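You operate a simulated robot arm through the tools that you are given. There is no shell and no other tool.

Carry out the task below with a simulated robot arm. There is one attempt and no reset: what you move stays moved.

TASK
Put things in order on the top of the dryer. At the end: the blue cup stands where the lint roller stood; the lint roller stands where the resin cassette stood; the silver food tin (marked "Peas") from the top of the dryer is in the white bucket; the resin cassette from the top of the dryer stands where the silver food tin stood; whatever was shut is shut again. Leave all else as you found it, and nothing knocked over. Set down upright: food tin.

Only the result counts: the job must be done as asked and must still hold three seconds after the hand-in. Knocking over, shifting, dropping, spilling or breaking anything else fails it.

THE ROBOT
A 5-joint arm with a two-finger parallel gripper, fixed in place. Base frame: the origin is at the foot of the arm, x ahead of it, y to its left, z up; the work surface is at about z = 0. Lengths are in cm, angles in degrees, forces in N, time in s.
With the tool pointing down near the work surface it reaches from about 26 to 68 cm from the base axis. Its first joint turns from -66.0 to 66.0 degrees. The tool tilts only in the upright plane through the base axis and itself; it spins freely about its own axis. Payload 2.9 kg.
The TCP is the grasp point between the finger pads, 3 cm short of the fingertips. In the tool frame z runs along the fingers and y along their closing line. The gripper opens to 11 cm. The fingers are 2 cm wide and 1 cm thick; the gripper's body (4.8 by 11.2 cm) begins 5.5 cm behind the TCP.
Orientation is that of the tool frame in the base frame, as a unit quaternion [w, x, y, z]. With the fingers straight down and closing along the base's y, the tool's x points along the base's -x, its y along +y and its z along -z.

THE INTERFACE
- The arm moves only by the tool arm_command. Its argument "moves" is a list of rows, each a list of 3 entries, a list of its own where there are three numbers: the shift along the base's x, y, z in cm, then the turn, a rotation vector about the base's x, y, z in degrees, then the gripper command, from -1 (fully open) to 1 (shut), values between in proportion. In form: [[[x, y, z], [ax, ay, az], fingers], ...]. A call has 1 to 20 rows; each row is the pose to reach, as a shift and turn from the pose commanded when the call began. Each row takes 0.2 s and may step no farther than 5 cm and 8.6 degrees from the row before; otherwise, or with a gripper value out of range, the whole call is refused. Where a pose cannot be reached the arm comes as near as it can. A force on the tool above 40 N (or 10 N above the force at the start of the call, whichever is more), or a blocked arm, ends the call early, and 0.2 s more pass. The fingers move at their own pace (about 10.8 cm/s each) and stop on an object; they squeeze with about 36 N. The grip force told is the motor's: it shows also when the fingers shut on nothing. Time passes only in rows, and 0.2 s behind the last, so rows that repeat a pose let the fingers close. It gives the time, the measured TCP pose, the force on the tool (base axes), the opening and the grip force at its end, in the units of the frame above (readings bear some noise), with the torque about the TCP (base axes, N m) and any sound that the robot's microphone picked up.
- Cameras (640 x 400 px; columns grow to the right, rows downward): "scene" is fixed at [3.52, -45.39, 59.6]; the picture's right is [0.76, -0.65, 0.00], its down [-0.43, -0.51, -0.74] and it looks along [0.48, 0.57, -0.67] (base axes); focal length 287 px, centre (320, 200). "wrist" rides on the gripper at [7.2, 1.7, -10.3] in the tool frame; the picture's right is [-0.23, 0.97, 0.00], its down [-0.76, -0.18, -0.62] and it looks along [-0.61, -0.14, 0.78] (tool axes); focal length 222 px, centre (320, 200). There is no depth. A picture from a camera that has moved, and an enlarged one, comes with that camera's place and axes in the base frame and with its lens.
- camera(camera): a new picture of that camera. No time passes.
- enlarge(camera, box): a new picture of the part [left, top, right, bottom] of that camera's present view, enlarged. No time passes.
- close_job(): hands the job in; it is judged then, once.

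Nothing tells you positions but the pictures and the camera data. Unless the task says otherwise, let go and move clear before handing in.

The tools are called as name(argument=value, ...) on one line, values as JSON. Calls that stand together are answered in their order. arm_command: Moves the arm, as the interface text tells. Its arguments: {"type":"object","properties":{"moves":{"type":"array","items":{"type":"array"}}},"required":["moves"]} The other tools are called the same way: camera (camera) takes a picture; enlarge (camera, box) takes an enlarged picture of a part of a camera's view; close_job () hands the job in.

At the start:

```text
t: 0.0
tool_pos: [30.78, -32.63, 39.98]
tcp_rot: [0.0, 0.0, 1.0, -0.001]
force: [-0.2, 0.7, -0.2]
wrist_torque: [-0.02, 0.01, 0.07]
gripper_width: 11.0
gripper_force: 0.0
```

scene: 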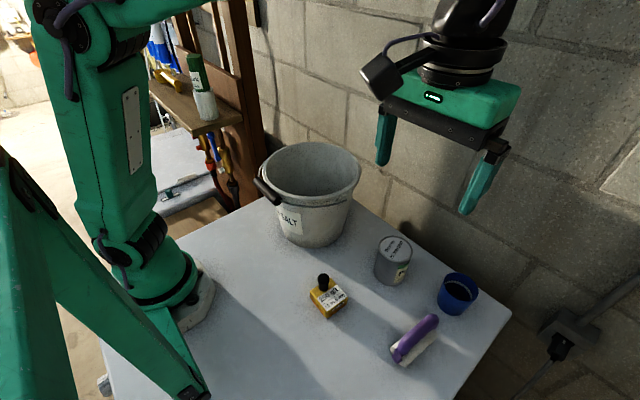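
wrist: 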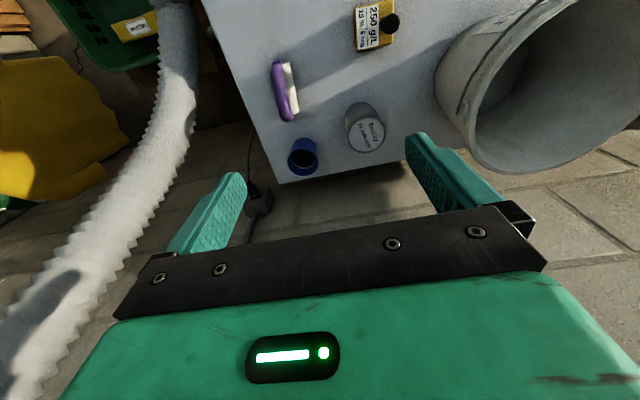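

I see a dryer top with the white bucket, a yellow cassette, a silver tin, a blue cup and a purple lint roller. I'll look closer before moving anything.

enlarge(camera="scene", box=[290, 220, 490, 380])

enlarge(camera="scene", box=[230, 120, 390, 260])

enlarge(camera="wrist", box=[200, 0, 520, 200])

```text
2.50 times, centred on (390, 300) of scene
camera zoom: at [3.52, -45.39, 59.6], right [0.76, -0.65, 0.0], down [-0.43, -0.51, -0.74], along [0.48, 0.57, -0.67], focal length 718 px, centre (145, -50)
```

zoom: 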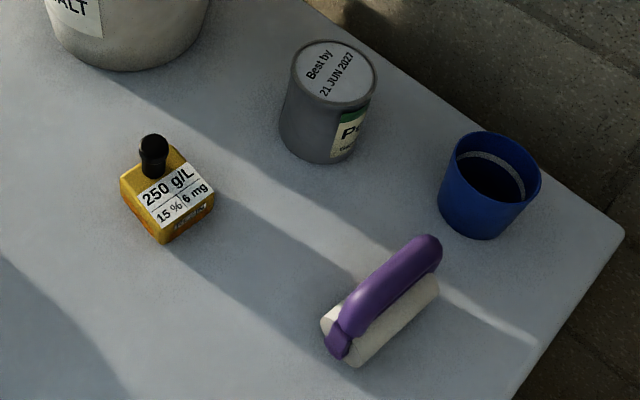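

```text
2.86 times, centred on (310, 190) of scene
camera zoom: at [3.52, -45.39, 59.6], right [0.76, -0.65, 0.0], down [-0.43, -0.51, -0.74], along [0.48, 0.57, -0.67], focal length 820 px, centre (349, 229)
```

zoom: 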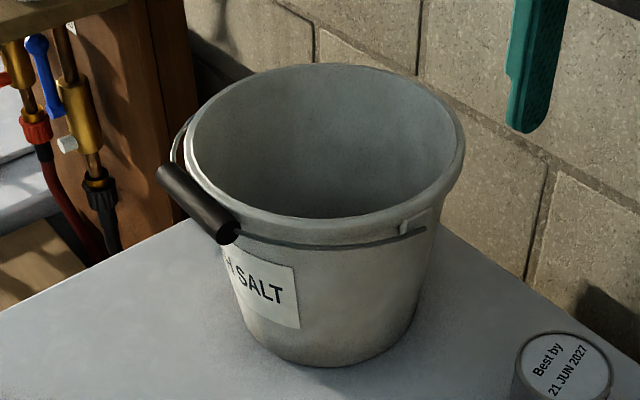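

```text
2.00 times, centred on (360, 100) of wrist
camera zoom: at [23.46, -30.79, 50.16], right [0.23, 0.97, 0.0], down [0.76, -0.18, 0.62], along [0.61, -0.14, -0.78], focal length 444 px, centre (240, 400)
```

zoom: 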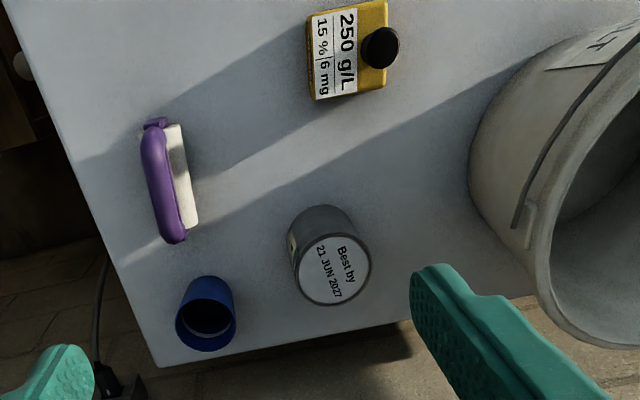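

The tin appears to be near (42.2, -26) with its top at about z = 9. The cup is near (46.4, -40), the roller near (32, -41), the cassette near (26, -22.5) and the bucket near (36.5, -3.5), with its rim at about z = 20.5. I'll start by moving above the tin and checking with the wrist camera.

arm_command(moves=[[[2, 1, -3], [0, 0, 0], -1], [[4, 2.5, -6], [0, 0, 0], -1], [[6.5, 4, -9], [0, 0, 0], -1], [[9, 5.5, -12], [0, 0, 0], -1], [[11, 6.5, -15], [0, 0, 0], -1], [[11.4, 6.6, -18], [0, 0, 0], -1], [[11.4, 6.6, -20], [0, 0, 0], -1], [[11.4, 6.6, -20], [0, 0, 0], -1]])

camera(camera="wrist")

camera(camera="scene")

```text
t: 1.8
tool_pos: [42.01, -26.08, 19.82]
tcp_rot: [0.0, 0.0, 1.0, 0.0]
force: [0.4, 0.4, 0.0]
wrist_torque: [-0.02, 0.01, -0.01]
gripper_width: 11.03
gripper_force: 0.0
```

```text
taken
camera wrist: at [34.81, -24.32, 30.07], right [0.23, 0.97, 0.0], down [0.76, -0.18, 0.62], along [0.61, -0.14, -0.78], focal length 222 px, centre (320, 200)
```

wrist: 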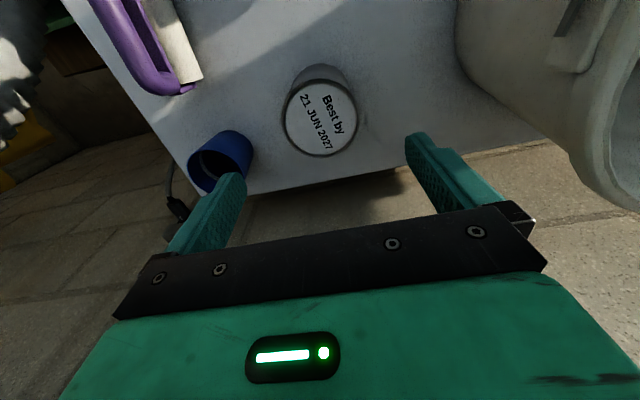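

```text
taken
```

scene: 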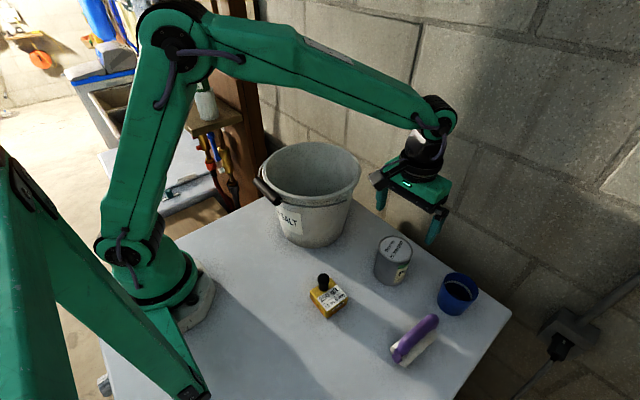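

The tin is roughly under the gripper. I'll zoom in to refine its centre, radius and height.

enlarge(camera="wrist", box=[260, 50, 380, 170])

enlarge(camera="scene", box=[350, 220, 430, 300])

```text
3.33 times, centred on (320, 110) of wrist
camera zoom: at [34.81, -24.32, 30.07], right [0.23, 0.97, 0.0], down [0.76, -0.18, 0.62], along [0.61, -0.14, -0.78], focal length 740 px, centre (320, 500)
```

zoom: 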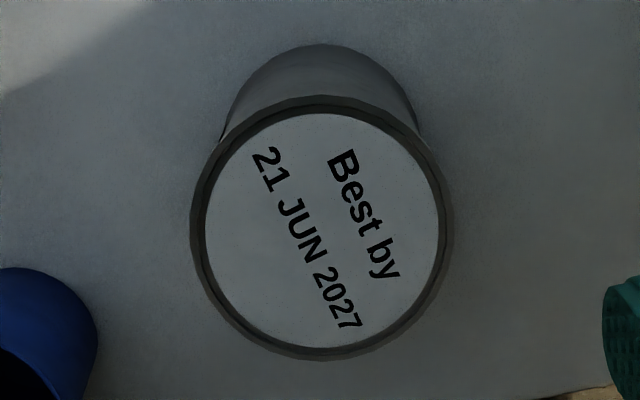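

```text
5.00 times, centred on (390, 260) of scene
camera zoom: at [3.52, -45.39, 59.6], right [0.76, -0.65, 0.0], down [-0.43, -0.51, -0.74], along [0.48, 0.57, -0.67], focal length 1436 px, centre (-30, -100)
```

zoom: 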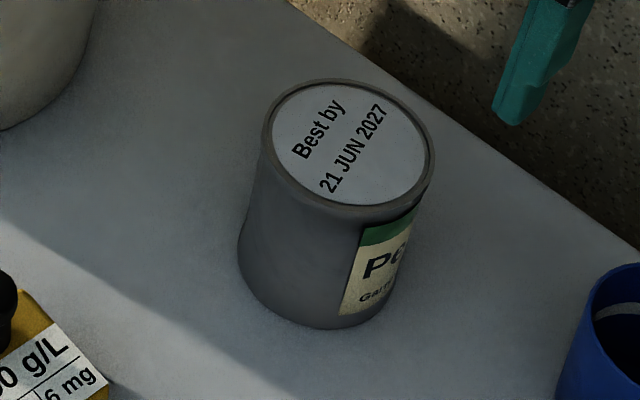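

The tin's centre is about (41.8, -25.9), its height about 9.7 and its radius about 3.7. I'll go straight down around it with open fingers and stop at TCP z ≈ 7.5.

arm_command(moves=[[[-0.2, 0.1, -2.5], [0, 0, 0], -1], [[-0.3, 0.15, -5], [0, 0, 0], -1], [[-0.3, 0.15, -7.5], [0, 0, 0], -1], [[-0.3, 0.15, -9.5], [0, 0, 0], -1], [[-0.3, 0.15, -11], [0, 0, 0], -1], [[-0.3, 0.15, -12.2], [0, 0, 0], -1], [[-0.3, 0.15, -12.2], [0, 0, 0], -1]])

camera(camera="wrist")

enlarge(camera="scene", box=[330, 180, 490, 300])

```text
t: 3.4
tool_pos: [41.84, -25.83, 7.71]
tcp_rot: [0.0, 0.0, 1.0, 0.0]
force: [0.1, -0.2, -0.4]
wrist_torque: [0.0, 0.01, 0.01]
gripper_width: 11.04
gripper_force: 0.0
```

```text
taken
camera wrist: at [34.59, -24.07, 17.87], right [0.23, 0.97, 0.0], down [0.76, -0.18, 0.62], along [0.61, -0.14, -0.78], focal length 222 px, centre (320, 200)
```

wrist: 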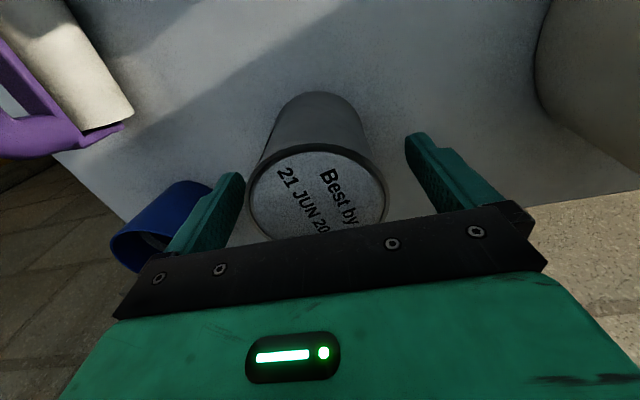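

```text
3.33 times, centred on (410, 240) of scene
camera zoom: at [3.52, -45.39, 59.6], right [0.76, -0.65, 0.0], down [-0.43, -0.51, -0.74], along [0.48, 0.57, -0.67], focal length 957 px, centre (20, 67)
```

zoom: 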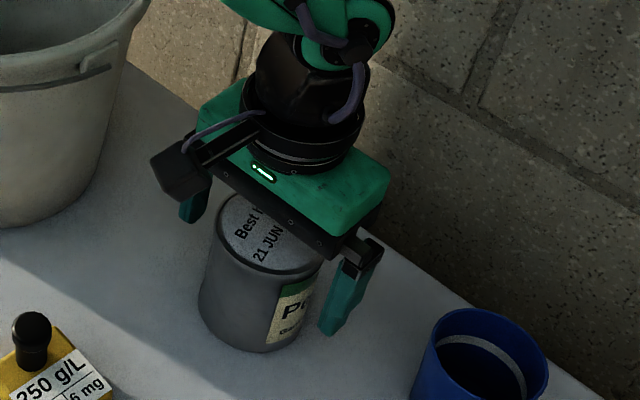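

The fingers straddle the tin, centred to within a few millimetres, so I'll close on it.

arm_command(moves=[[[-0.1, 0, 0], [0, 0, 0], -0.3], [[-0.1, 0, 0], [0, 0, 0], 0.2], [[-0.1, 0, 0], [0, 0, 0], 0.6], [[-0.1, 0, 0], [0, 0, 0], 1], [[-0.1, 0, 0], [0, 0, 0], 1], [[-0.1, 0, 0], [0, 0, 0], 1]])

```text
t: 4.8
tool_pos: [41.71, -25.75, 7.65]
tcp_rot: [0.0, 0.001, 1.0, 0.0]
force: [0.9, -0.1, -1.1]
wrist_torque: [0.01, -0.19, 0.02]
gripper_width: 7.44
gripper_force: 36.3
```

The tin is gripped at 7.44 cm wide. I'll lift it slowly and straight up, high enough to clear the bucket rim.

arm_command(moves=[[[0, 0, 0.7], [0, 0, 0], 1], [[0, 0, 2], [0, 0, 0], 1], [[0, 0, 4], [0, 0, 0], 1], [[0, 0, 6.5], [0, 0, 0], 1], [[0, 0, 9], [0, 0, 0], 1], [[0, 0, 12], [0, 0, 0], 1], [[0, 0, 15], [0, 0, 0], 1], [[0, 0, 18], [0, 0, 0], 1], [[0, 0, 21], [0, 0, 0], 1], [[0, 0, 24], [0, 0, 0], 1], [[0, 0, 26], [0, 0, 0], 1], [[0, 0, 26], [0, 0, 0], 1]])

camera(camera="wrist")

camera(camera="scene")

```text
t: 7.4
tool_pos: [41.9, -25.75, 33.7]
tcp_rot: [0.0, 0.0, 1.0, -0.001]
force: [0.2, -0.1, -5.1]
wrist_torque: [0.0, 0.01, -0.01]
gripper_width: 7.45
gripper_force: 35.6
```

```text
taken
camera wrist: at [34.67, -24.05, 44.04], right [0.23, 0.97, 0.0], down [0.76, -0.18, 0.62], along [0.61, -0.14, -0.78], focal length 222 px, centre (320, 200)
```

wrist: 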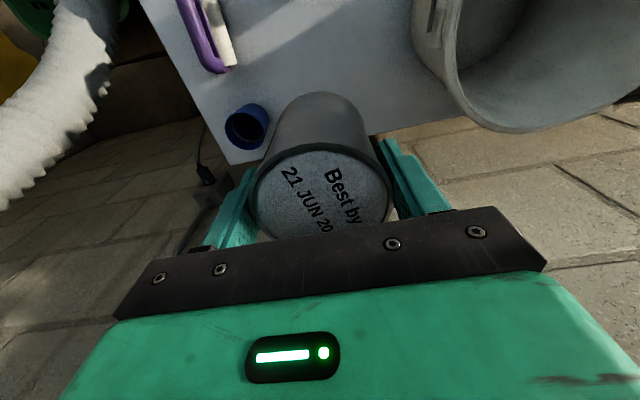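

```text
taken
```

scene: 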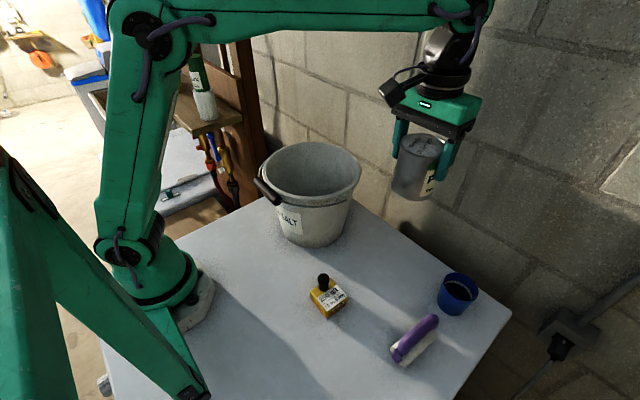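

The tin is held securely and weighs about 0.5 kg. I'll move towards the bucket, staying above the rim, and get a view into it to find its centre.

arm_command(moves=[[[-0.5, 2, 0], [0, 0, 0], 1], [[-1, 4.5, 0], [0, 0, 0], 1], [[-2, 7, 0], [0, 0, 0], 1], [[-2.5, 9.5, 0], [0, 0, 0], 1], [[-3, 12, 0], [0, 0, 0], 1], [[-3.5, 14, 0], [0, 0, 0], 1], [[-3.5, 14, 0], [0, 0, 0], 1]])

camera(camera="wrist")

camera(camera="scene")

```text
t: 9.0
tool_pos: [38.24, -11.72, 33.74]
tcp_rot: [-0.001, 0.0, 1.0, 0.0]
force: [-0.3, 0.9, -3.9]
wrist_torque: [-0.04, -0.02, 0.0]
gripper_width: 7.43
gripper_force: 35.9
```

```text
taken
camera wrist: at [31.06, -9.99, 44.08], right [0.23, 0.97, 0.0], down [0.76, -0.18, 0.62], along [0.61, -0.14, -0.78], focal length 222 px, centre (320, 200)
```

wrist: 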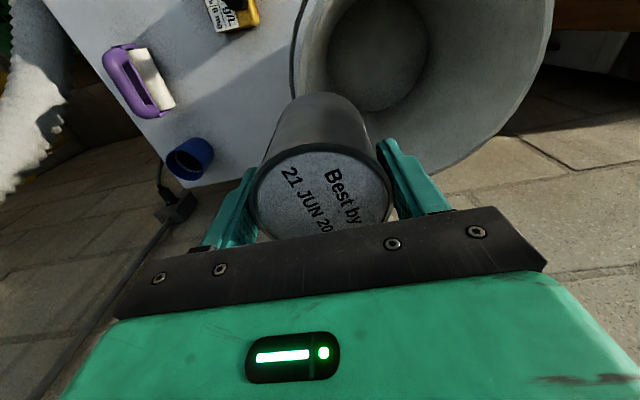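

```text
taken
```

scene: 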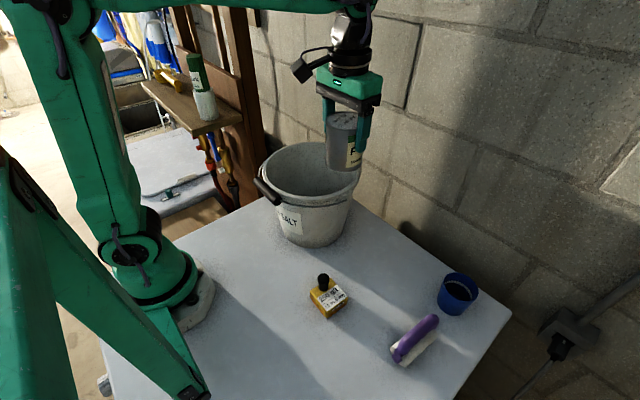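

I can see the bucket floor from here. I'll zoom in to find its centre.

enlarge(camera="wrist", box=[270, 0, 560, 180])

enlarge(camera="scene", box=[230, 40, 430, 260])

```text
2.21 times, centred on (415, 90) of wrist
camera zoom: at [31.06, -9.99, 44.08], right [0.23, 0.97, 0.0], down [0.76, -0.18, 0.62], along [0.61, -0.14, -0.78], focal length 490 px, centre (110, 443)
```

zoom: 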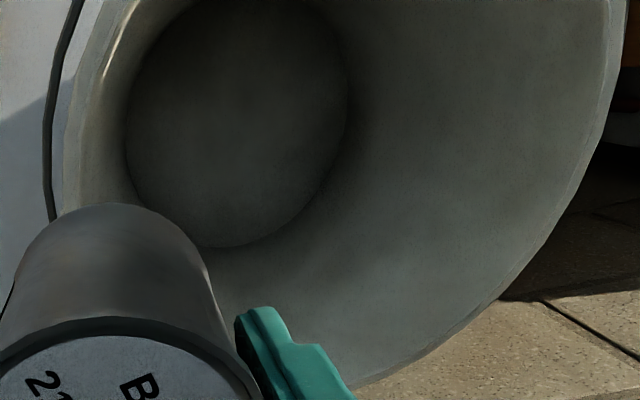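

```text
1.82 times, centred on (330, 150) of scene
camera zoom: at [3.52, -45.39, 59.6], right [0.76, -0.65, 0.0], down [-0.43, -0.51, -0.74], along [0.48, 0.57, -0.67], focal length 522 px, centre (302, 291)
```

zoom: 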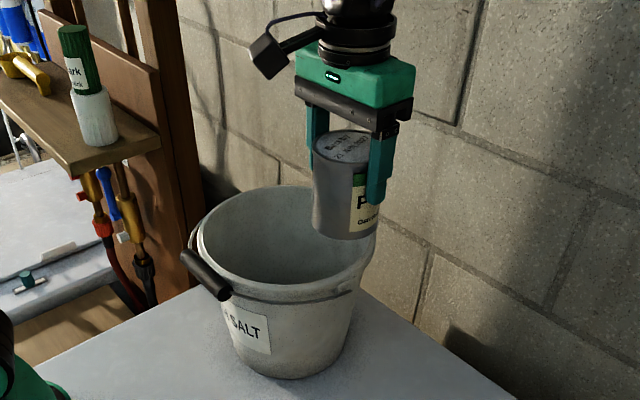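

The bucket's centre is about (37.8, -2.2), with an inner floor radius of about 8. I'll bring the tin over a point slightly beyond centre, so the wrist camera keeps clear of the near rim, and check before descending.

arm_command(moves=[[[0.3, 2, 0], [0, 0, 0], 1], [[0.5, 4.5, 0], [0, 0, 0], 1], [[0.8, 7, 0], [0, 0, 0], 1], [[1, 9, 0], [0, 0, 0], 1], [[1, 9.5, 0], [0, 0, 0], 1], [[1, 9.5, 0], [0, 0, 0], 1]])

camera(camera="wrist")

enlarge(camera="scene", box=[200, 20, 440, 270])

```text
t: 10.4
tool_pos: [39.16, -2.16, 33.73]
tcp_rot: [0.0, 0.0, 1.0, 0.0]
force: [0.1, 0.0, -4.7]
wrist_torque: [-0.01, 0.03, 0.01]
gripper_width: 7.42
gripper_force: 36.1
```

```text
taken
camera wrist: at [31.93, -0.45, 44.01], right [0.23, 0.97, 0.0], down [0.76, -0.18, 0.62], along [0.61, -0.14, -0.78], focal length 222 px, centre (320, 200)
```

wrist: 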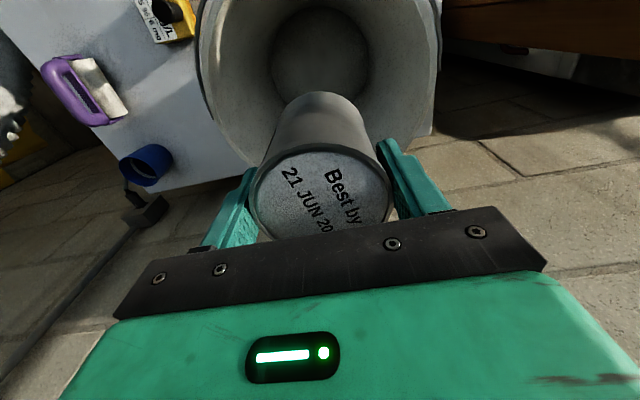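

```text
1.60 times, centred on (320, 145) of scene
camera zoom: at [3.52, -45.39, 59.6], right [0.76, -0.65, 0.0], down [-0.43, -0.51, -0.74], along [0.48, 0.57, -0.67], focal length 459 px, centre (320, 288)
```

zoom: 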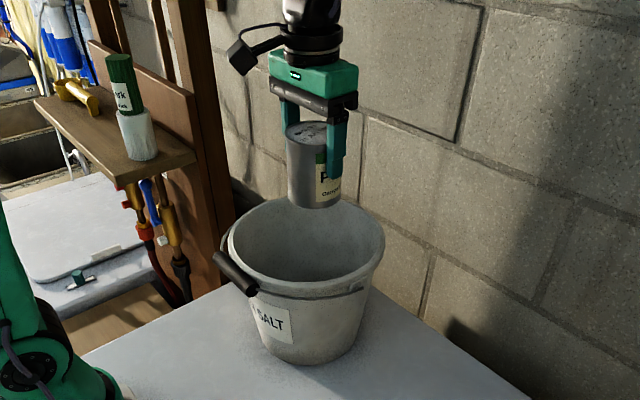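

The tin hangs over the bucket opening. I'll shift it slightly back, about 0.7 cm towards the bucket's centre, and lower it to about 4 cm above the floor.

arm_command(moves=[[[-0.7, 0.1, 0], [0, 0, 0], 1], [[-0.7, 0.1, -2], [0, 0, 0], 1], [[-0.7, 0.1, -4.5], [0, 0, 0], 1], [[-0.7, 0.1, -7], [0, 0, 0], 1], [[-0.7, 0.1, -9.5], [0, 0, 0], 1], [[-0.7, 0.1, -12], [0, 0, 0], 1], [[-0.7, 0.1, -14], [0, 0, 0], 1], [[-0.7, 0.1, -14], [0, 0, 0], 1]])

camera(camera="wrist")

enlarge(camera="scene", box=[200, 60, 440, 270])

```text
t: 12.2
tool_pos: [38.38, -2.23, 19.52]
tcp_rot: [0.001, 0.0, 1.0, 0.0]
force: [-0.1, 0.8, -4.5]
wrist_torque: [0.0, 0.02, 0.03]
gripper_width: 7.43
gripper_force: 36.1
```

```text
taken
camera wrist: at [31.21, -0.47, 29.92], right [0.23, 0.97, 0.0], down [0.76, -0.18, 0.62], along [0.61, -0.14, -0.78], focal length 222 px, centre (320, 200)
```

wrist: 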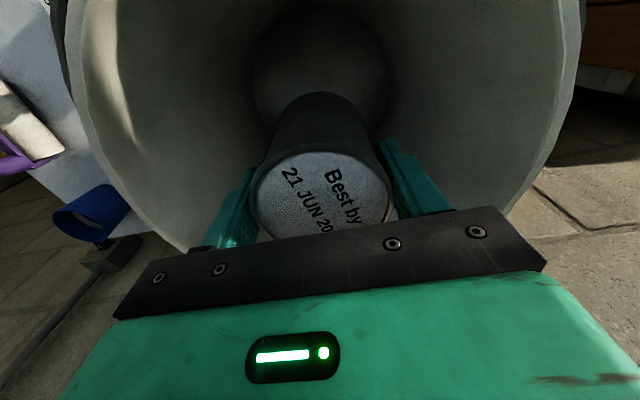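

```text
1.90 times, centred on (320, 165) of scene
camera zoom: at [3.52, -45.39, 59.6], right [0.76, -0.65, 0.0], down [-0.43, -0.51, -0.74], along [0.48, 0.57, -0.67], focal length 547 px, centre (320, 267)
```

zoom: 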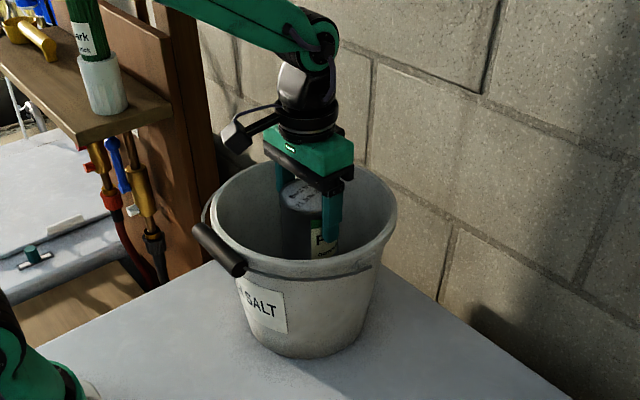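

The tin is well within the opening, about 12 cm above the floor. I'll continue down, nudging it 0.6 cm outward for more camera clearance.

arm_command(moves=[[[0.3, 0, -1.5], [0, 0, 0], 1], [[0.6, 0, -3], [0, 0, 0], 1], [[0.6, 0, -5], [0, 0, 0], 1], [[0.6, 0, -7], [0, 0, 0], 1], [[0.6, 0, -8.5], [0, 0, 0], 1], [[0.6, 0, -8.5], [0, 0, 0], 1]])

camera(camera="wrist")

enlarge(camera="scene", box=[220, 100, 400, 260])

```text
t: 13.6
tool_pos: [39.08, -2.18, 11.14]
tcp_rot: [0.0, -0.001, 1.0, 0.0]
force: [-0.7, 0.2, -4.3]
wrist_torque: [0.0, -0.02, -0.01]
gripper_width: 7.45
gripper_force: 35.8
```

```text
taken
camera wrist: at [31.92, -0.37, 21.38], right [0.23, 0.97, 0.0], down [0.76, -0.18, 0.62], along [0.61, -0.14, -0.78], focal length 222 px, centre (320, 200)
```

wrist: 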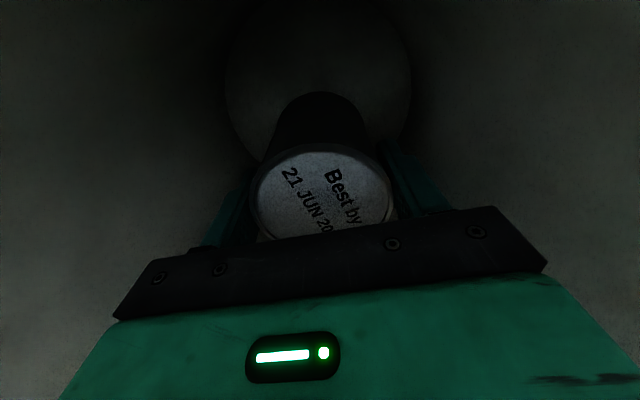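

```text
2.50 times, centred on (310, 180) of scene
camera zoom: at [3.52, -45.39, 59.6], right [0.76, -0.65, 0.0], down [-0.43, -0.51, -0.74], along [0.48, 0.57, -0.67], focal length 718 px, centre (345, 250)
```

zoom: 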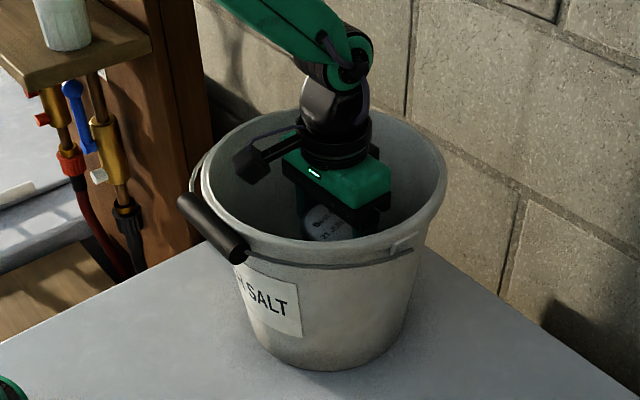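

The tin is about 3.5 cm above the dryer's level, inside the bucket, and the camera clears the rim. I'll lower it gently the rest of the way and watch for contact force.

arm_command(moves=[[[0, 0, -1], [0, 0, 0], 1], [[0, 0, -1.8], [0, 0, 0], 1], [[0, 0, -2.2], [0, 0, 0], 1], [[0, 0, -2.2], [0, 0, 0], 1]])

```text
t: 14.6
tool_pos: [39.12, -2.1, 8.89]
tcp_rot: [-0.001, 0.0, 1.0, 0.0]
force: [0.2, -0.4, -4.5]
wrist_torque: [0.01, 0.01, -0.03]
gripper_width: 7.44
gripper_force: 35.8
```

arm_command(moves=[[[0, 0, -0.3], [0, 0, 0], 1], [[0, 0, -0.5], [0, 0, 0], 1], [[0, 0, -0.5], [0, 0, 0], 1]])

```text
t: 15.4
tool_pos: [39.11, -2.18, 8.55]
tcp_rot: [0.0, 0.0, 1.0, 0.0]
force: [0.0, -0.8, -4.0]
wrist_torque: [0.0, -0.02, 0.04]
gripper_width: 7.47
gripper_force: 36.2
```

No contact yet, so I'll continue with small steps.

arm_command(moves=[[[0, 0, -0.2], [0, 0, 0], 1], [[0, 0, -0.3], [0, 0, 0], 1], [[0, 0, -0.3], [0, 0, 0], 1]])

```text
t: 16.2
tool_pos: [39.11, -2.23, 8.25]
tcp_rot: [0.0, 0.0, 1.0, 0.0]
force: [0.2, 0.1, -5.0]
wrist_torque: [-0.01, -0.02, -0.02]
gripper_width: 7.41
gripper_force: 36.8
```

arm_command(moves=[[[0, 0, -0.15], [0, 0, 0], 1], [[0, 0, -0.25], [0, 0, 0], 1], [[0, 0, -0.25], [0, 0, 0], 1]])

```text
t: 17.0
tool_pos: [39.2, -2.18, 8.0]
tcp_rot: [0.002, -0.001, 1.0, 0.001]
force: [-7.7, -3.2, 24.4]
wrist_torque: [-0.43, 0.08, -0.07]
gripper_width: 7.45
gripper_force: 35.8
```

I have contact at z ≈ 8.0, but with some sideways force. I'll lift a touch, shift 1 cm towards the bucket's centre and set it down again.

arm_command(moves=[[[0, 0, 0.3], [0, 0, 0], 1], [[0, 0, 0.6], [0, 0, 0], 1], [[-0.5, 0.2, 0.6], [0, 0, 0], 1], [[-1, 0.3, 0.6], [0, 0, 0], 1], [[-1.2, 0.4, 0.6], [0, 0, 0], 1], [[-1.2, 0.4, 0.6], [0, 0, 0], 1]])

enlarge(camera="scene", box=[220, 100, 400, 260])

camera(camera="wrist")

```text
t: 18.4
tool_pos: [37.9, -1.72, 8.52]
tcp_rot: [0.0, 0.0, 1.0, 0.0]
force: [1.9, -0.4, -5.1]
wrist_torque: [0.03, 0.14, 0.01]
gripper_width: 7.43
gripper_force: 36.2
```

```text
2.50 times, centred on (310, 180) of scene
camera zoom: at [3.52, -45.39, 59.6], right [0.76, -0.65, 0.0], down [-0.43, -0.51, -0.74], along [0.48, 0.57, -0.67], focal length 718 px, centre (345, 250)
```

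zoom: 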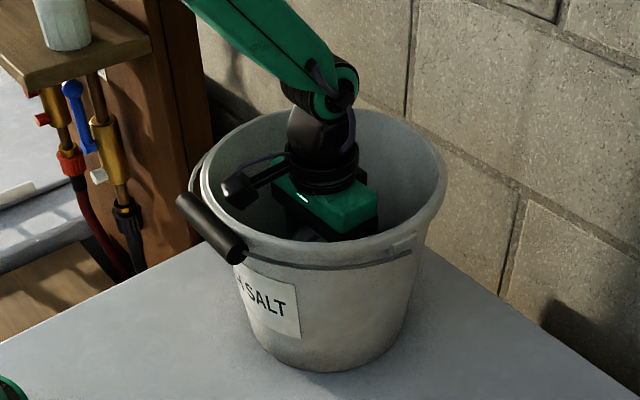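

```text
taken
camera wrist: at [30.7, 0.0, 18.88], right [0.23, 0.97, 0.0], down [0.76, -0.18, 0.62], along [0.61, -0.14, -0.78], focal length 222 px, centre (320, 200)
```

wrist: 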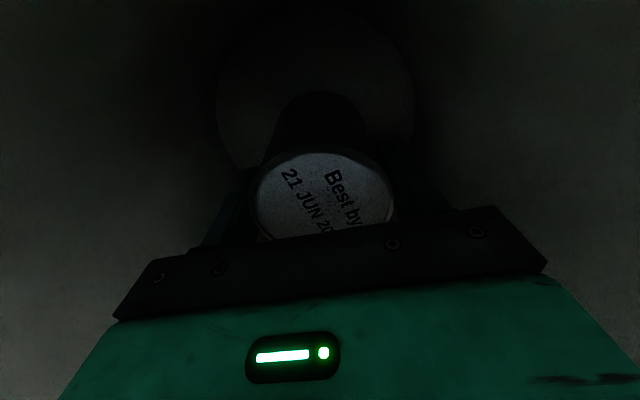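

There's a small +x force, so the camera housing may be brushing the near rim. I'll move 0.7 cm back in +x and re-read.

arm_command(moves=[[[0.4, 0, 0], [0, 0, 0], 1], [[0.7, 0, 0], [0, 0, 0], 1], [[0.7, 0, 0], [0, 0, 0], 1]])

enlarge(camera="scene", box=[250, 120, 350, 190])

```text
t: 19.2
tool_pos: [38.62, -1.77, 8.59]
tcp_rot: [0.0, 0.001, 1.0, 0.0]
force: [-0.5, 0.2, -3.4]
wrist_torque: [0.03, 0.02, 0.02]
gripper_width: 7.45
gripper_force: 35.9
```

```text
5.71 times, centred on (300, 155) of scene
camera zoom: at [3.52, -45.39, 59.6], right [0.76, -0.65, 0.0], down [-0.43, -0.51, -0.74], along [0.48, 0.57, -0.67], focal length 1641 px, centre (434, 457)
```

zoom: 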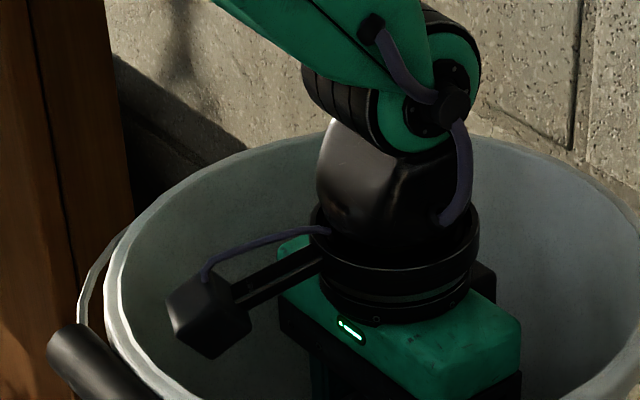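

No sideways force here. I'll lower onto the floor in small steps.

arm_command(moves=[[[0, 0, -0.2], [0, 0, 0], 1], [[0, 0, -0.35], [0, 0, 0], 1], [[0, 0, -0.35], [0, 0, 0], 1]])

```text
t: 20.0
tool_pos: [38.65, -1.68, 8.19]
tcp_rot: [-0.001, 0.0, 1.0, 0.0]
force: [-0.1, -0.2, -3.3]
wrist_torque: [0.02, 0.01, -0.03]
gripper_width: 7.46
gripper_force: 36.1
```

arm_command(moves=[[[0, 0, -0.1], [0, 0, 0], 1], [[0, 0, -0.15], [0, 0, 0], 1], [[0, 0, -0.15], [0, 0, 0], 1]])

```text
t: 20.8
tool_pos: [38.57, -1.84, 7.95]
tcp_rot: [0.0, 0.001, 1.0, 0.001]
force: [-1.5, 0.0, -0.5]
wrist_torque: [0.03, -0.06, 0.0]
gripper_width: 7.42
gripper_force: 36.4
```

The tin is touching the floor, since its weight is nearly off the gripper. I'll release by opening slightly to about 9.3 cm.

arm_command(moves=[[[0, 0, -0.05], [0, 0, 0], 1], [[0, 0, -0.05], [0, 0, 0], -0.45], [[0, 0, -0.05], [0, 0, 0], -0.6], [[0, 0, -0.05], [0, 0, 0], -0.7], [[0, 0, -0.05], [0, 0, 0], -0.7]])

camera(camera="wrist")

```text
t: 22.0
tool_pos: [38.61, -1.72, 7.99]
tcp_rot: [0.0, 0.0, 1.0, 0.0]
force: [-0.1, -0.4, -0.7]
wrist_torque: [0.04, 0.04, -0.02]
gripper_width: 9.36
gripper_force: 0.1
```

```text
taken
camera wrist: at [31.36, -0.01, 18.31], right [0.23, 0.97, 0.0], down [0.76, -0.18, 0.62], along [0.61, -0.14, -0.78], focal length 222 px, centre (320, 200)
```

wrist: 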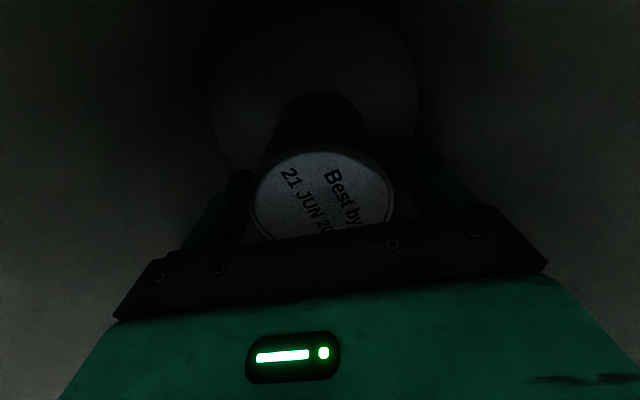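

The tin is released, with the fingers at 9.36 cm. I'll rise slowly straight up out of the bucket.

arm_command(moves=[[[0, 0, 1], [0, 0, 0], -0.7], [[0, 0, 2.5], [0, 0, 0], -0.7], [[0, 0, 4], [0, 0, 0], -0.7], [[0, 0, 6], [0, 0, 0], -0.7], [[0, 0, 9], [0, 0, 0], -0.7], [[0, 0, 12], [0, 0, 0], -0.7], [[0, 0, 15], [0, 0, 0], -0.7], [[0, 0, 18], [0, 0, 0], -0.7], [[0, 0, 21], [0, 0, 0], -0.7], [[0, 0, 24], [0, 0, 0], -0.7], [[0, 0, 25], [0, 0, 0], -0.7]])

camera(camera="wrist")

camera(camera="scene")

```text
t: 24.4
tool_pos: [38.53, -1.63, 32.94]
tcp_rot: [0.0, 0.0, 1.0, 0.0]
force: [-0.1, 0.0, -0.4]
wrist_torque: [0.0, 0.01, 0.02]
gripper_width: 9.34
gripper_force: 0.1
```

```text
taken
camera wrist: at [31.33, 0.01, 43.26], right [0.23, 0.97, 0.0], down [0.76, -0.18, 0.62], along [0.61, -0.14, -0.78], focal length 222 px, centre (320, 200)
```

wrist: 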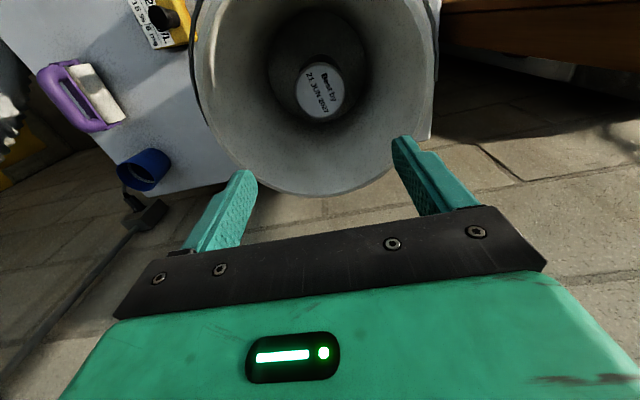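

```text
taken
```

scene: 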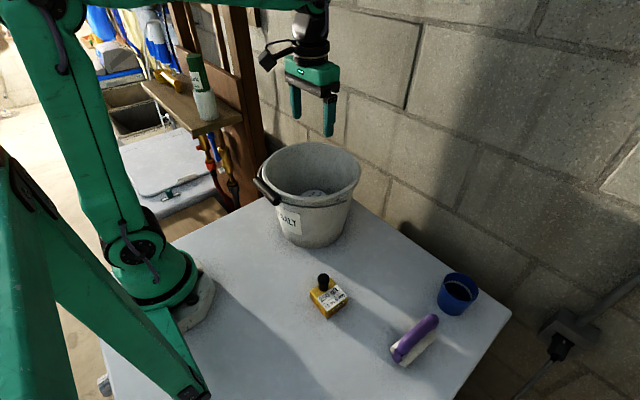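

The tin stands upright in the bucket and the bucket hasn't moved. Next is the cassette, so I'll take a closer look at it.

enlarge(camera="scene", box=[295, 260, 365, 330])

arm_command(moves=[[[-1, -3, -1], [0, 0, 0], -0.7], [[-2, -6.5, -1.5], [0, 0, 0], -0.7], [[-3, -10, -2], [0, 0, 0], -0.7], [[-4, -13.5, -3], [0, 0, 0], -0.9], [[-5, -17, -5], [0, 0, 0], -1], [[-6, -19.5, -8], [0, 0, 0], -1], [[-6.5, -20.5, -11], [0, 0, 0], -1], [[-6.5, -20.5, -13], [0, 0, 0], -1], [[-6.5, -20.5, -13], [0, 0, 0], -1]])

camera(camera="wrist")

camera(camera="scene")

```text
5.71 times, centred on (330, 295) of scene
camera zoom: at [3.52, -45.39, 59.6], right [0.76, -0.65, 0.0], down [-0.43, -0.51, -0.74], along [0.48, 0.57, -0.67], focal length 1641 px, centre (263, -343)
```

zoom: 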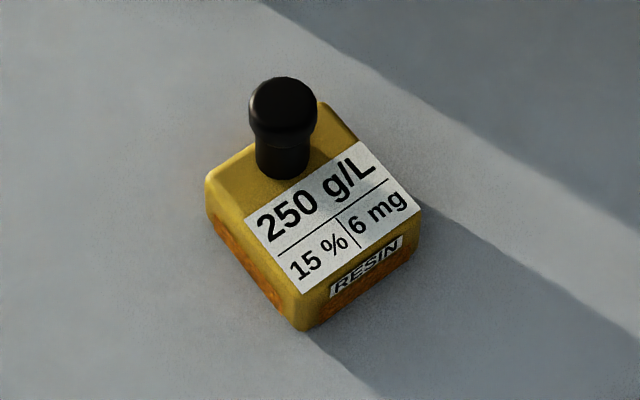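

```text
t: 26.4
tool_pos: [32.18, -22.42, 19.9]
tcp_rot: [0.0, 0.0, 1.0, 0.0]
force: [0.5, -0.4, -0.3]
wrist_torque: [0.02, -0.02, 0.01]
gripper_width: 11.01
gripper_force: 0.0
```

```text
taken
camera wrist: at [24.88, -20.6, 30.22], right [0.23, 0.97, 0.0], down [0.76, -0.18, 0.62], along [0.61, -0.14, -0.78], focal length 222 px, centre (320, 200)
```

wrist: 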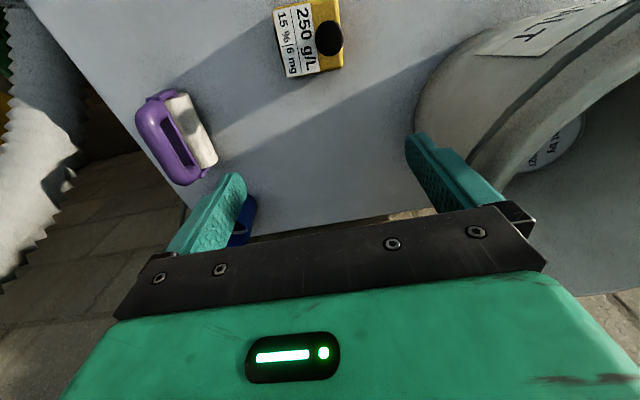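

```text
taken
```

scene: 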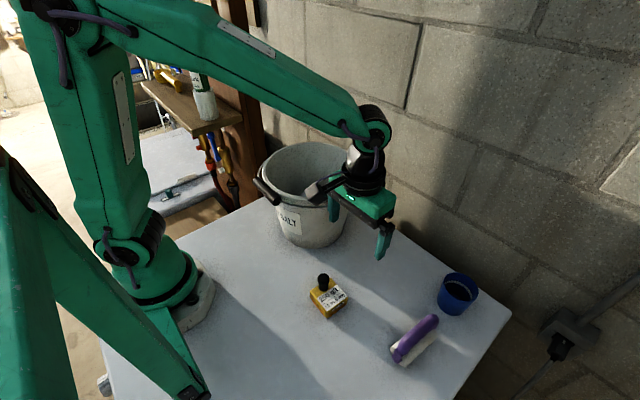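

The cassette is a box about 5.7 cm square and 3 cm high, aligned with the base axes and centred near (26.3, -21.8). It has a black knob on top reaching about z = 7.6. I'll refine this with the wrist view.

enlarge(camera="wrist", box=[250, 0, 370, 100])

```text
4.00 times, centred on (310, 50) of wrist
camera zoom: at [24.88, -20.6, 30.22], right [0.23, 0.97, 0.0], down [0.76, -0.18, 0.62], along [0.61, -0.14, -0.78], focal length 888 px, centre (360, 800)
```

zoom: 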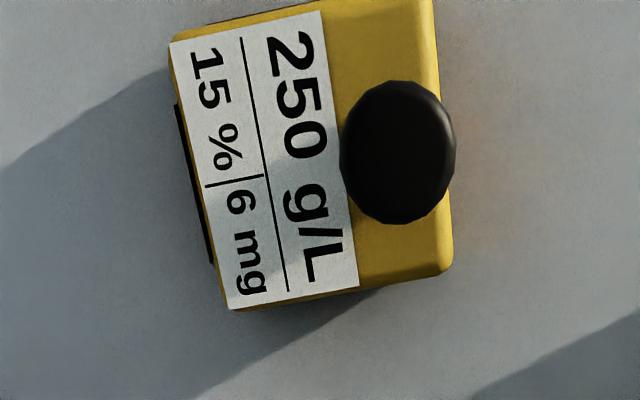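

Its centre is about (26.1, -21.9), with the box turned about -4°. I'll move over it and come down to just above the knob.

arm_command(moves=[[[-2, 0.2, -1], [0, 0, -2], -1], [[-4, 0.4, -2], [0, 0, -4], -1], [[-6.1, 0.5, -3], [0, 0, -4], -1], [[-6.1, 0.5, -5.5], [0, 0, -4], -1], [[-6.1, 0.5, -8], [0, 0, -4], -1], [[-6.1, 0.5, -9], [0, 0, -4], -1], [[-6.1, 0.5, -9], [0, 0, -4], -1]])

camera(camera="wrist")

camera(camera="scene")

enlarge(camera="scene", box=[260, 210, 400, 340])

```text
t: 28.0
tool_pos: [26.23, -21.82, 10.95]
tcp_rot: [0.001, 0.035, 0.999, 0.0]
force: [0.2, -0.1, -1.2]
wrist_torque: [0.04, 0.01, 0.01]
gripper_width: 11.0
gripper_force: 0.2
```

```text
taken
camera wrist: at [18.99, -19.62, 21.23], right [0.29, 0.96, 0.0], down [0.75, -0.23, 0.62], along [0.6, -0.18, -0.78], focal length 222 px, centre (320, 200)
```

wrist: 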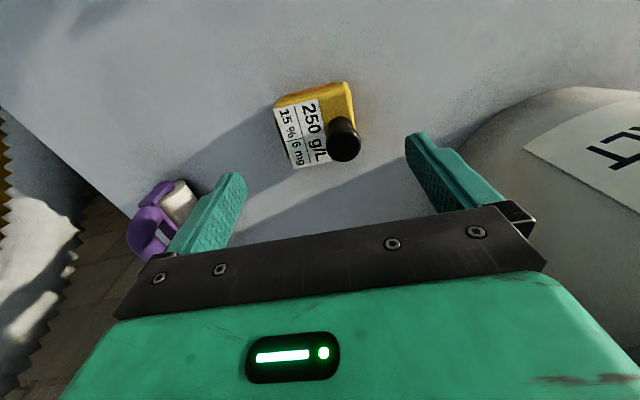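

```text
taken
```

scene: 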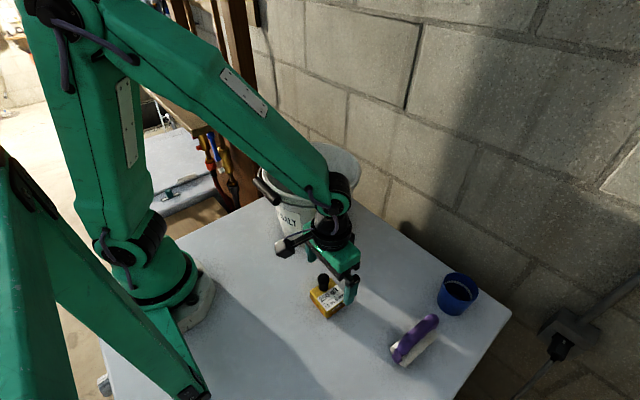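

```text
3.08 times, centred on (330, 275) of scene
camera zoom: at [3.52, -45.39, 59.6], right [0.76, -0.65, 0.0], down [-0.43, -0.51, -0.74], along [0.48, 0.57, -0.67], focal length 883 px, centre (289, -31)
```

zoom: 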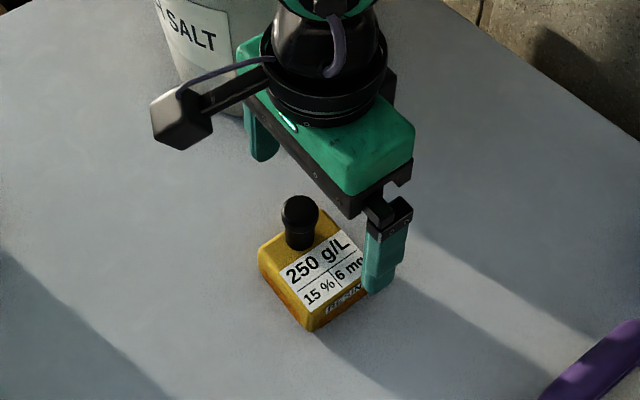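

I'm aligned within a few millimetres. I'll descend to TCP z ≈ 3.6, with the fingertips just above the surface and the body clear of the knob.

arm_command(moves=[[[-0.2, 0, -2], [0, 0, 0], -1], [[-0.3, 0, -4], [0, 0, 0], -1], [[-0.3, 0, -5.5], [0, 0, 0], -1], [[-0.3, 0, -6.6], [0, 0, 0], -1], [[-0.3, 0, -7.2], [0, 0, 0], -1], [[-0.3, 0, -7.2], [0, 0, 0], -1]])

camera(camera="wrist")

enlarge(camera="scene", box=[260, 230, 400, 340])

```text
t: 29.4
tool_pos: [25.65, -21.78, 3.83]
tcp_rot: [0.0, 0.035, 0.999, 0.0]
force: [0.3, -0.5, 0.2]
wrist_torque: [-0.04, -0.04, -0.03]
gripper_width: 10.99
gripper_force: 0.1
```

```text
taken
camera wrist: at [18.59, -19.53, 14.14], right [0.29, 0.96, 0.0], down [0.75, -0.23, 0.62], along [0.6, -0.18, -0.78], focal length 222 px, centre (320, 200)
```

wrist: 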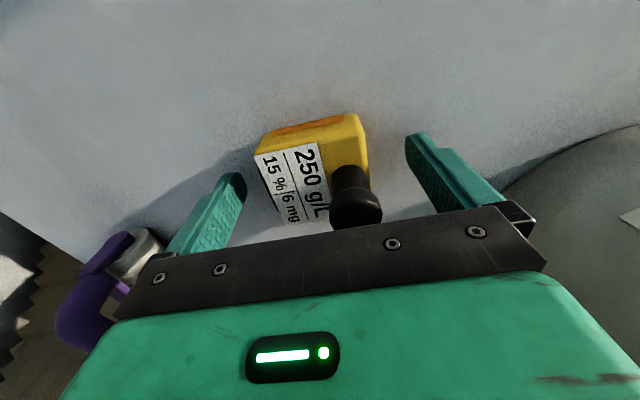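

```text
3.64 times, centred on (330, 285) of scene
camera zoom: at [3.52, -45.39, 59.6], right [0.76, -0.65, 0.0], down [-0.43, -0.51, -0.74], along [0.48, 0.57, -0.67], focal length 1044 px, centre (284, -109)
```

zoom: 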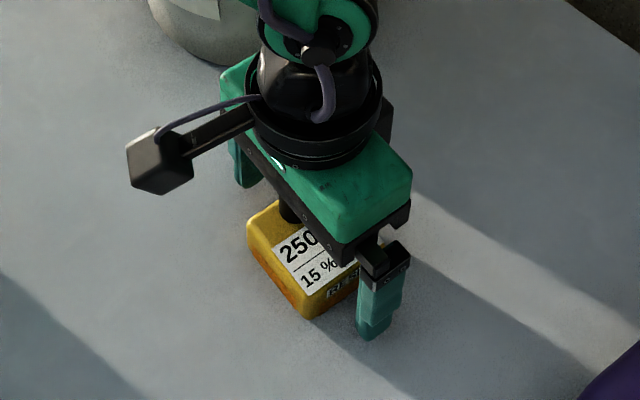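

The fingers straddle the box, so I'll close.

arm_command(moves=[[[0, 0, 0], [0, 0, 0], -0.5], [[0, 0, 0], [0, 0, 0], -0.1], [[0, 0, 0], [0, 0, 0], 0.3], [[0, 0, 0], [0, 0, 0], 1], [[0, 0, 0], [0, 0, 0], 1], [[0, 0, 0], [0, 0, 0], 1]])

camera(camera="wrist")

```text
t: 30.8
tool_pos: [25.61, -21.81, 3.79]
tcp_rot: [0.0, 0.035, 0.999, 0.0]
force: [-0.3, 1.1, -0.1]
wrist_torque: [0.02, -0.04, 0.04]
gripper_width: 6.3
gripper_force: 36.2
```

```text
taken
camera wrist: at [18.6, -19.54, 14.16], right [0.29, 0.96, 0.0], down [0.75, -0.23, 0.62], along [0.6, -0.18, -0.78], focal length 222 px, centre (320, 200)
```

wrist: 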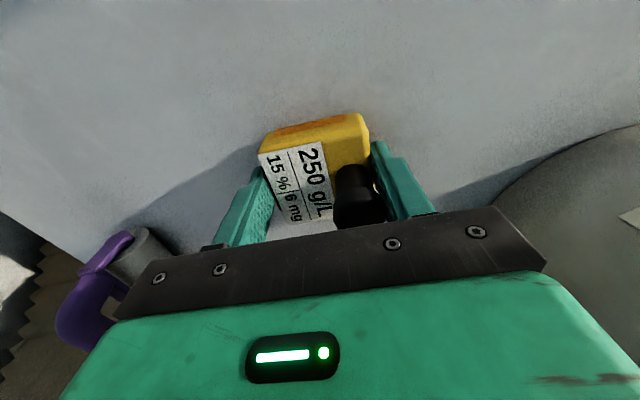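

The cassette is gripped. I'll lift it straight up and check it.

arm_command(moves=[[[0, 0, 0.5], [0, 0, 0], 1], [[0, 0, 1.5], [0, 0, 0], 1], [[0, 0, 3], [0, 0, 0], 1], [[0, 0, 5], [0, 0, 0], 1], [[0, 0, 7], [0, 0, 0], 1], [[0, 0, 9], [0, 0, 0], 1], [[0, 0, 9], [0, 0, 0], 1]])

camera(camera="wrist")

enlarge(camera="scene", box=[260, 190, 400, 320])

```text
t: 32.4
tool_pos: [25.67, -21.94, 12.78]
tcp_rot: [0.0, 0.035, 0.999, 0.0]
force: [0.5, -0.3, -0.4]
wrist_torque: [0.02, 0.01, 0.02]
gripper_width: 6.31
gripper_force: 35.7
```

```text
taken
camera wrist: at [18.54, -19.64, 23.08], right [0.29, 0.96, 0.0], down [0.75, -0.23, 0.62], along [0.6, -0.18, -0.78], focal length 222 px, centre (320, 200)
```

wrist: 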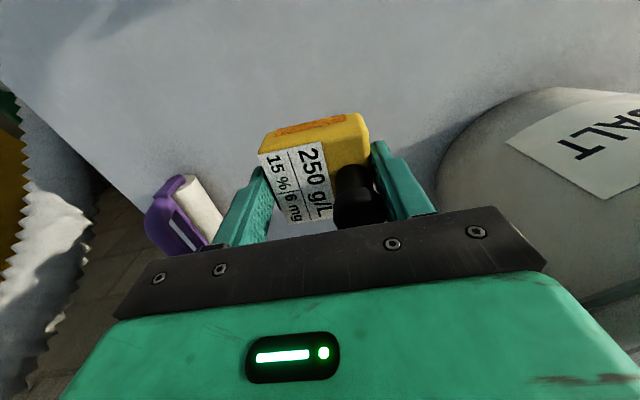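

```text
3.08 times, centred on (330, 255) of scene
camera zoom: at [3.52, -45.39, 59.6], right [0.76, -0.65, 0.0], down [-0.43, -0.51, -0.74], along [0.48, 0.57, -0.67], focal length 883 px, centre (289, 31)
```

zoom: 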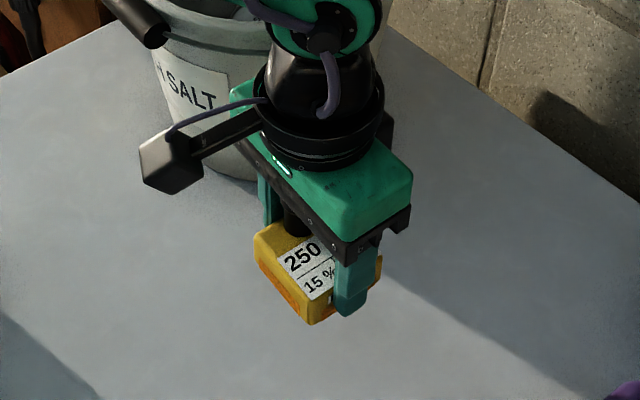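

The cassette is held level. I'll carry it across to the tin's old spot at (41.8, -25.9), with about 9 cm of clearance.

arm_command(moves=[[[2, -0.5, 0], [0, 0, 0], 1], [[4.5, -1.2, 0], [0, 0, 0], 1], [[7, -1.8, 0], [0, 0, 0], 1], [[9.5, -2.4, 0], [0, 0, 0], 1], [[12, -3, 0], [0, 0, 0], 1], [[14, -3.6, 0], [0, 0, 0], 1], [[15.7, -4, 0], [0, 0, 0], 1], [[15.7, -4, -2], [0, 0, 0], 1], [[15.7, -4, -4], [0, 0, 0], 1], [[15.7, -4, -6], [0, 0, 0], 1], [[15.7, -4, -6], [0, 0, 0], 1]])

camera(camera="wrist")

camera(camera="scene")

```text
t: 34.8
tool_pos: [41.37, -25.8, 6.84]
tcp_rot: [0.0, 0.035, 0.999, 0.0]
force: [0.1, 0.7, -1.0]
wrist_torque: [-0.02, 0.03, -0.02]
gripper_width: 6.32
gripper_force: 36.1
```

```text
taken
camera wrist: at [34.24, -23.59, 17.11], right [0.29, 0.96, 0.0], down [0.75, -0.23, 0.62], along [0.6, -0.18, -0.78], focal length 222 px, centre (320, 200)
```

wrist: 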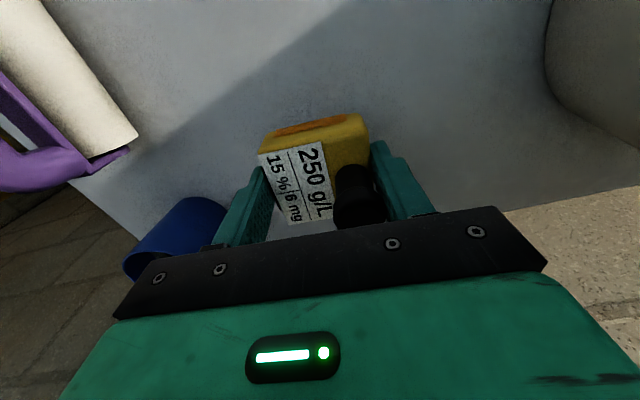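

```text
taken
```

scene: 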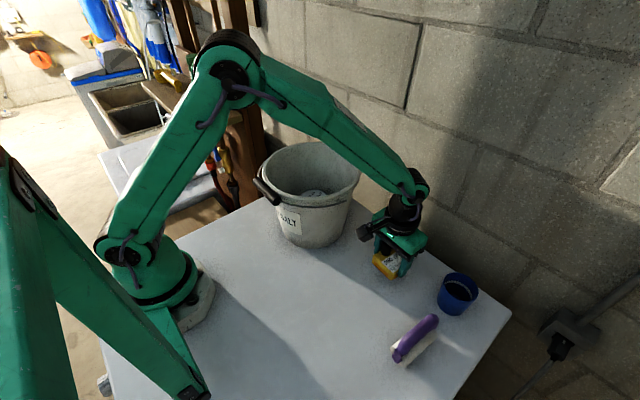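

The cassette's underside is about 3 cm above the surface. I'll lower it gently.

arm_command(moves=[[[0, 0, -1], [0, 0, 0], 1], [[0, 0, -2], [0, 0, 0], 1], [[0, 0, -2.6], [0, 0, 0], 1], [[0, 0, -2.8], [0, 0, 0], 1], [[0, 0, -2.8], [0, 0, 0], 1]])

```text
t: 36.0
tool_pos: [41.41, -25.98, 3.97]
tcp_rot: [0.0, 0.034, 0.999, 0.001]
force: [0.2, -0.5, -0.3]
wrist_torque: [0.02, -0.02, 0.04]
gripper_width: 6.28
gripper_force: 35.6
```

arm_command(moves=[[[0, 0, -0.1], [0, 0, 0], 1], [[0, 0, -0.2], [0, 0, 0], 1], [[0, 0, -0.2], [0, 0, 0], 1]])

```text
t: 36.8
tool_pos: [41.38, -25.84, 3.95]
tcp_rot: [0.001, 0.035, 0.999, -0.001]
force: [-6.7, 0.2, 17.9]
wrist_torque: [0.12, 0.37, 0.04]
gripper_width: 6.3
gripper_force: 36.3
```

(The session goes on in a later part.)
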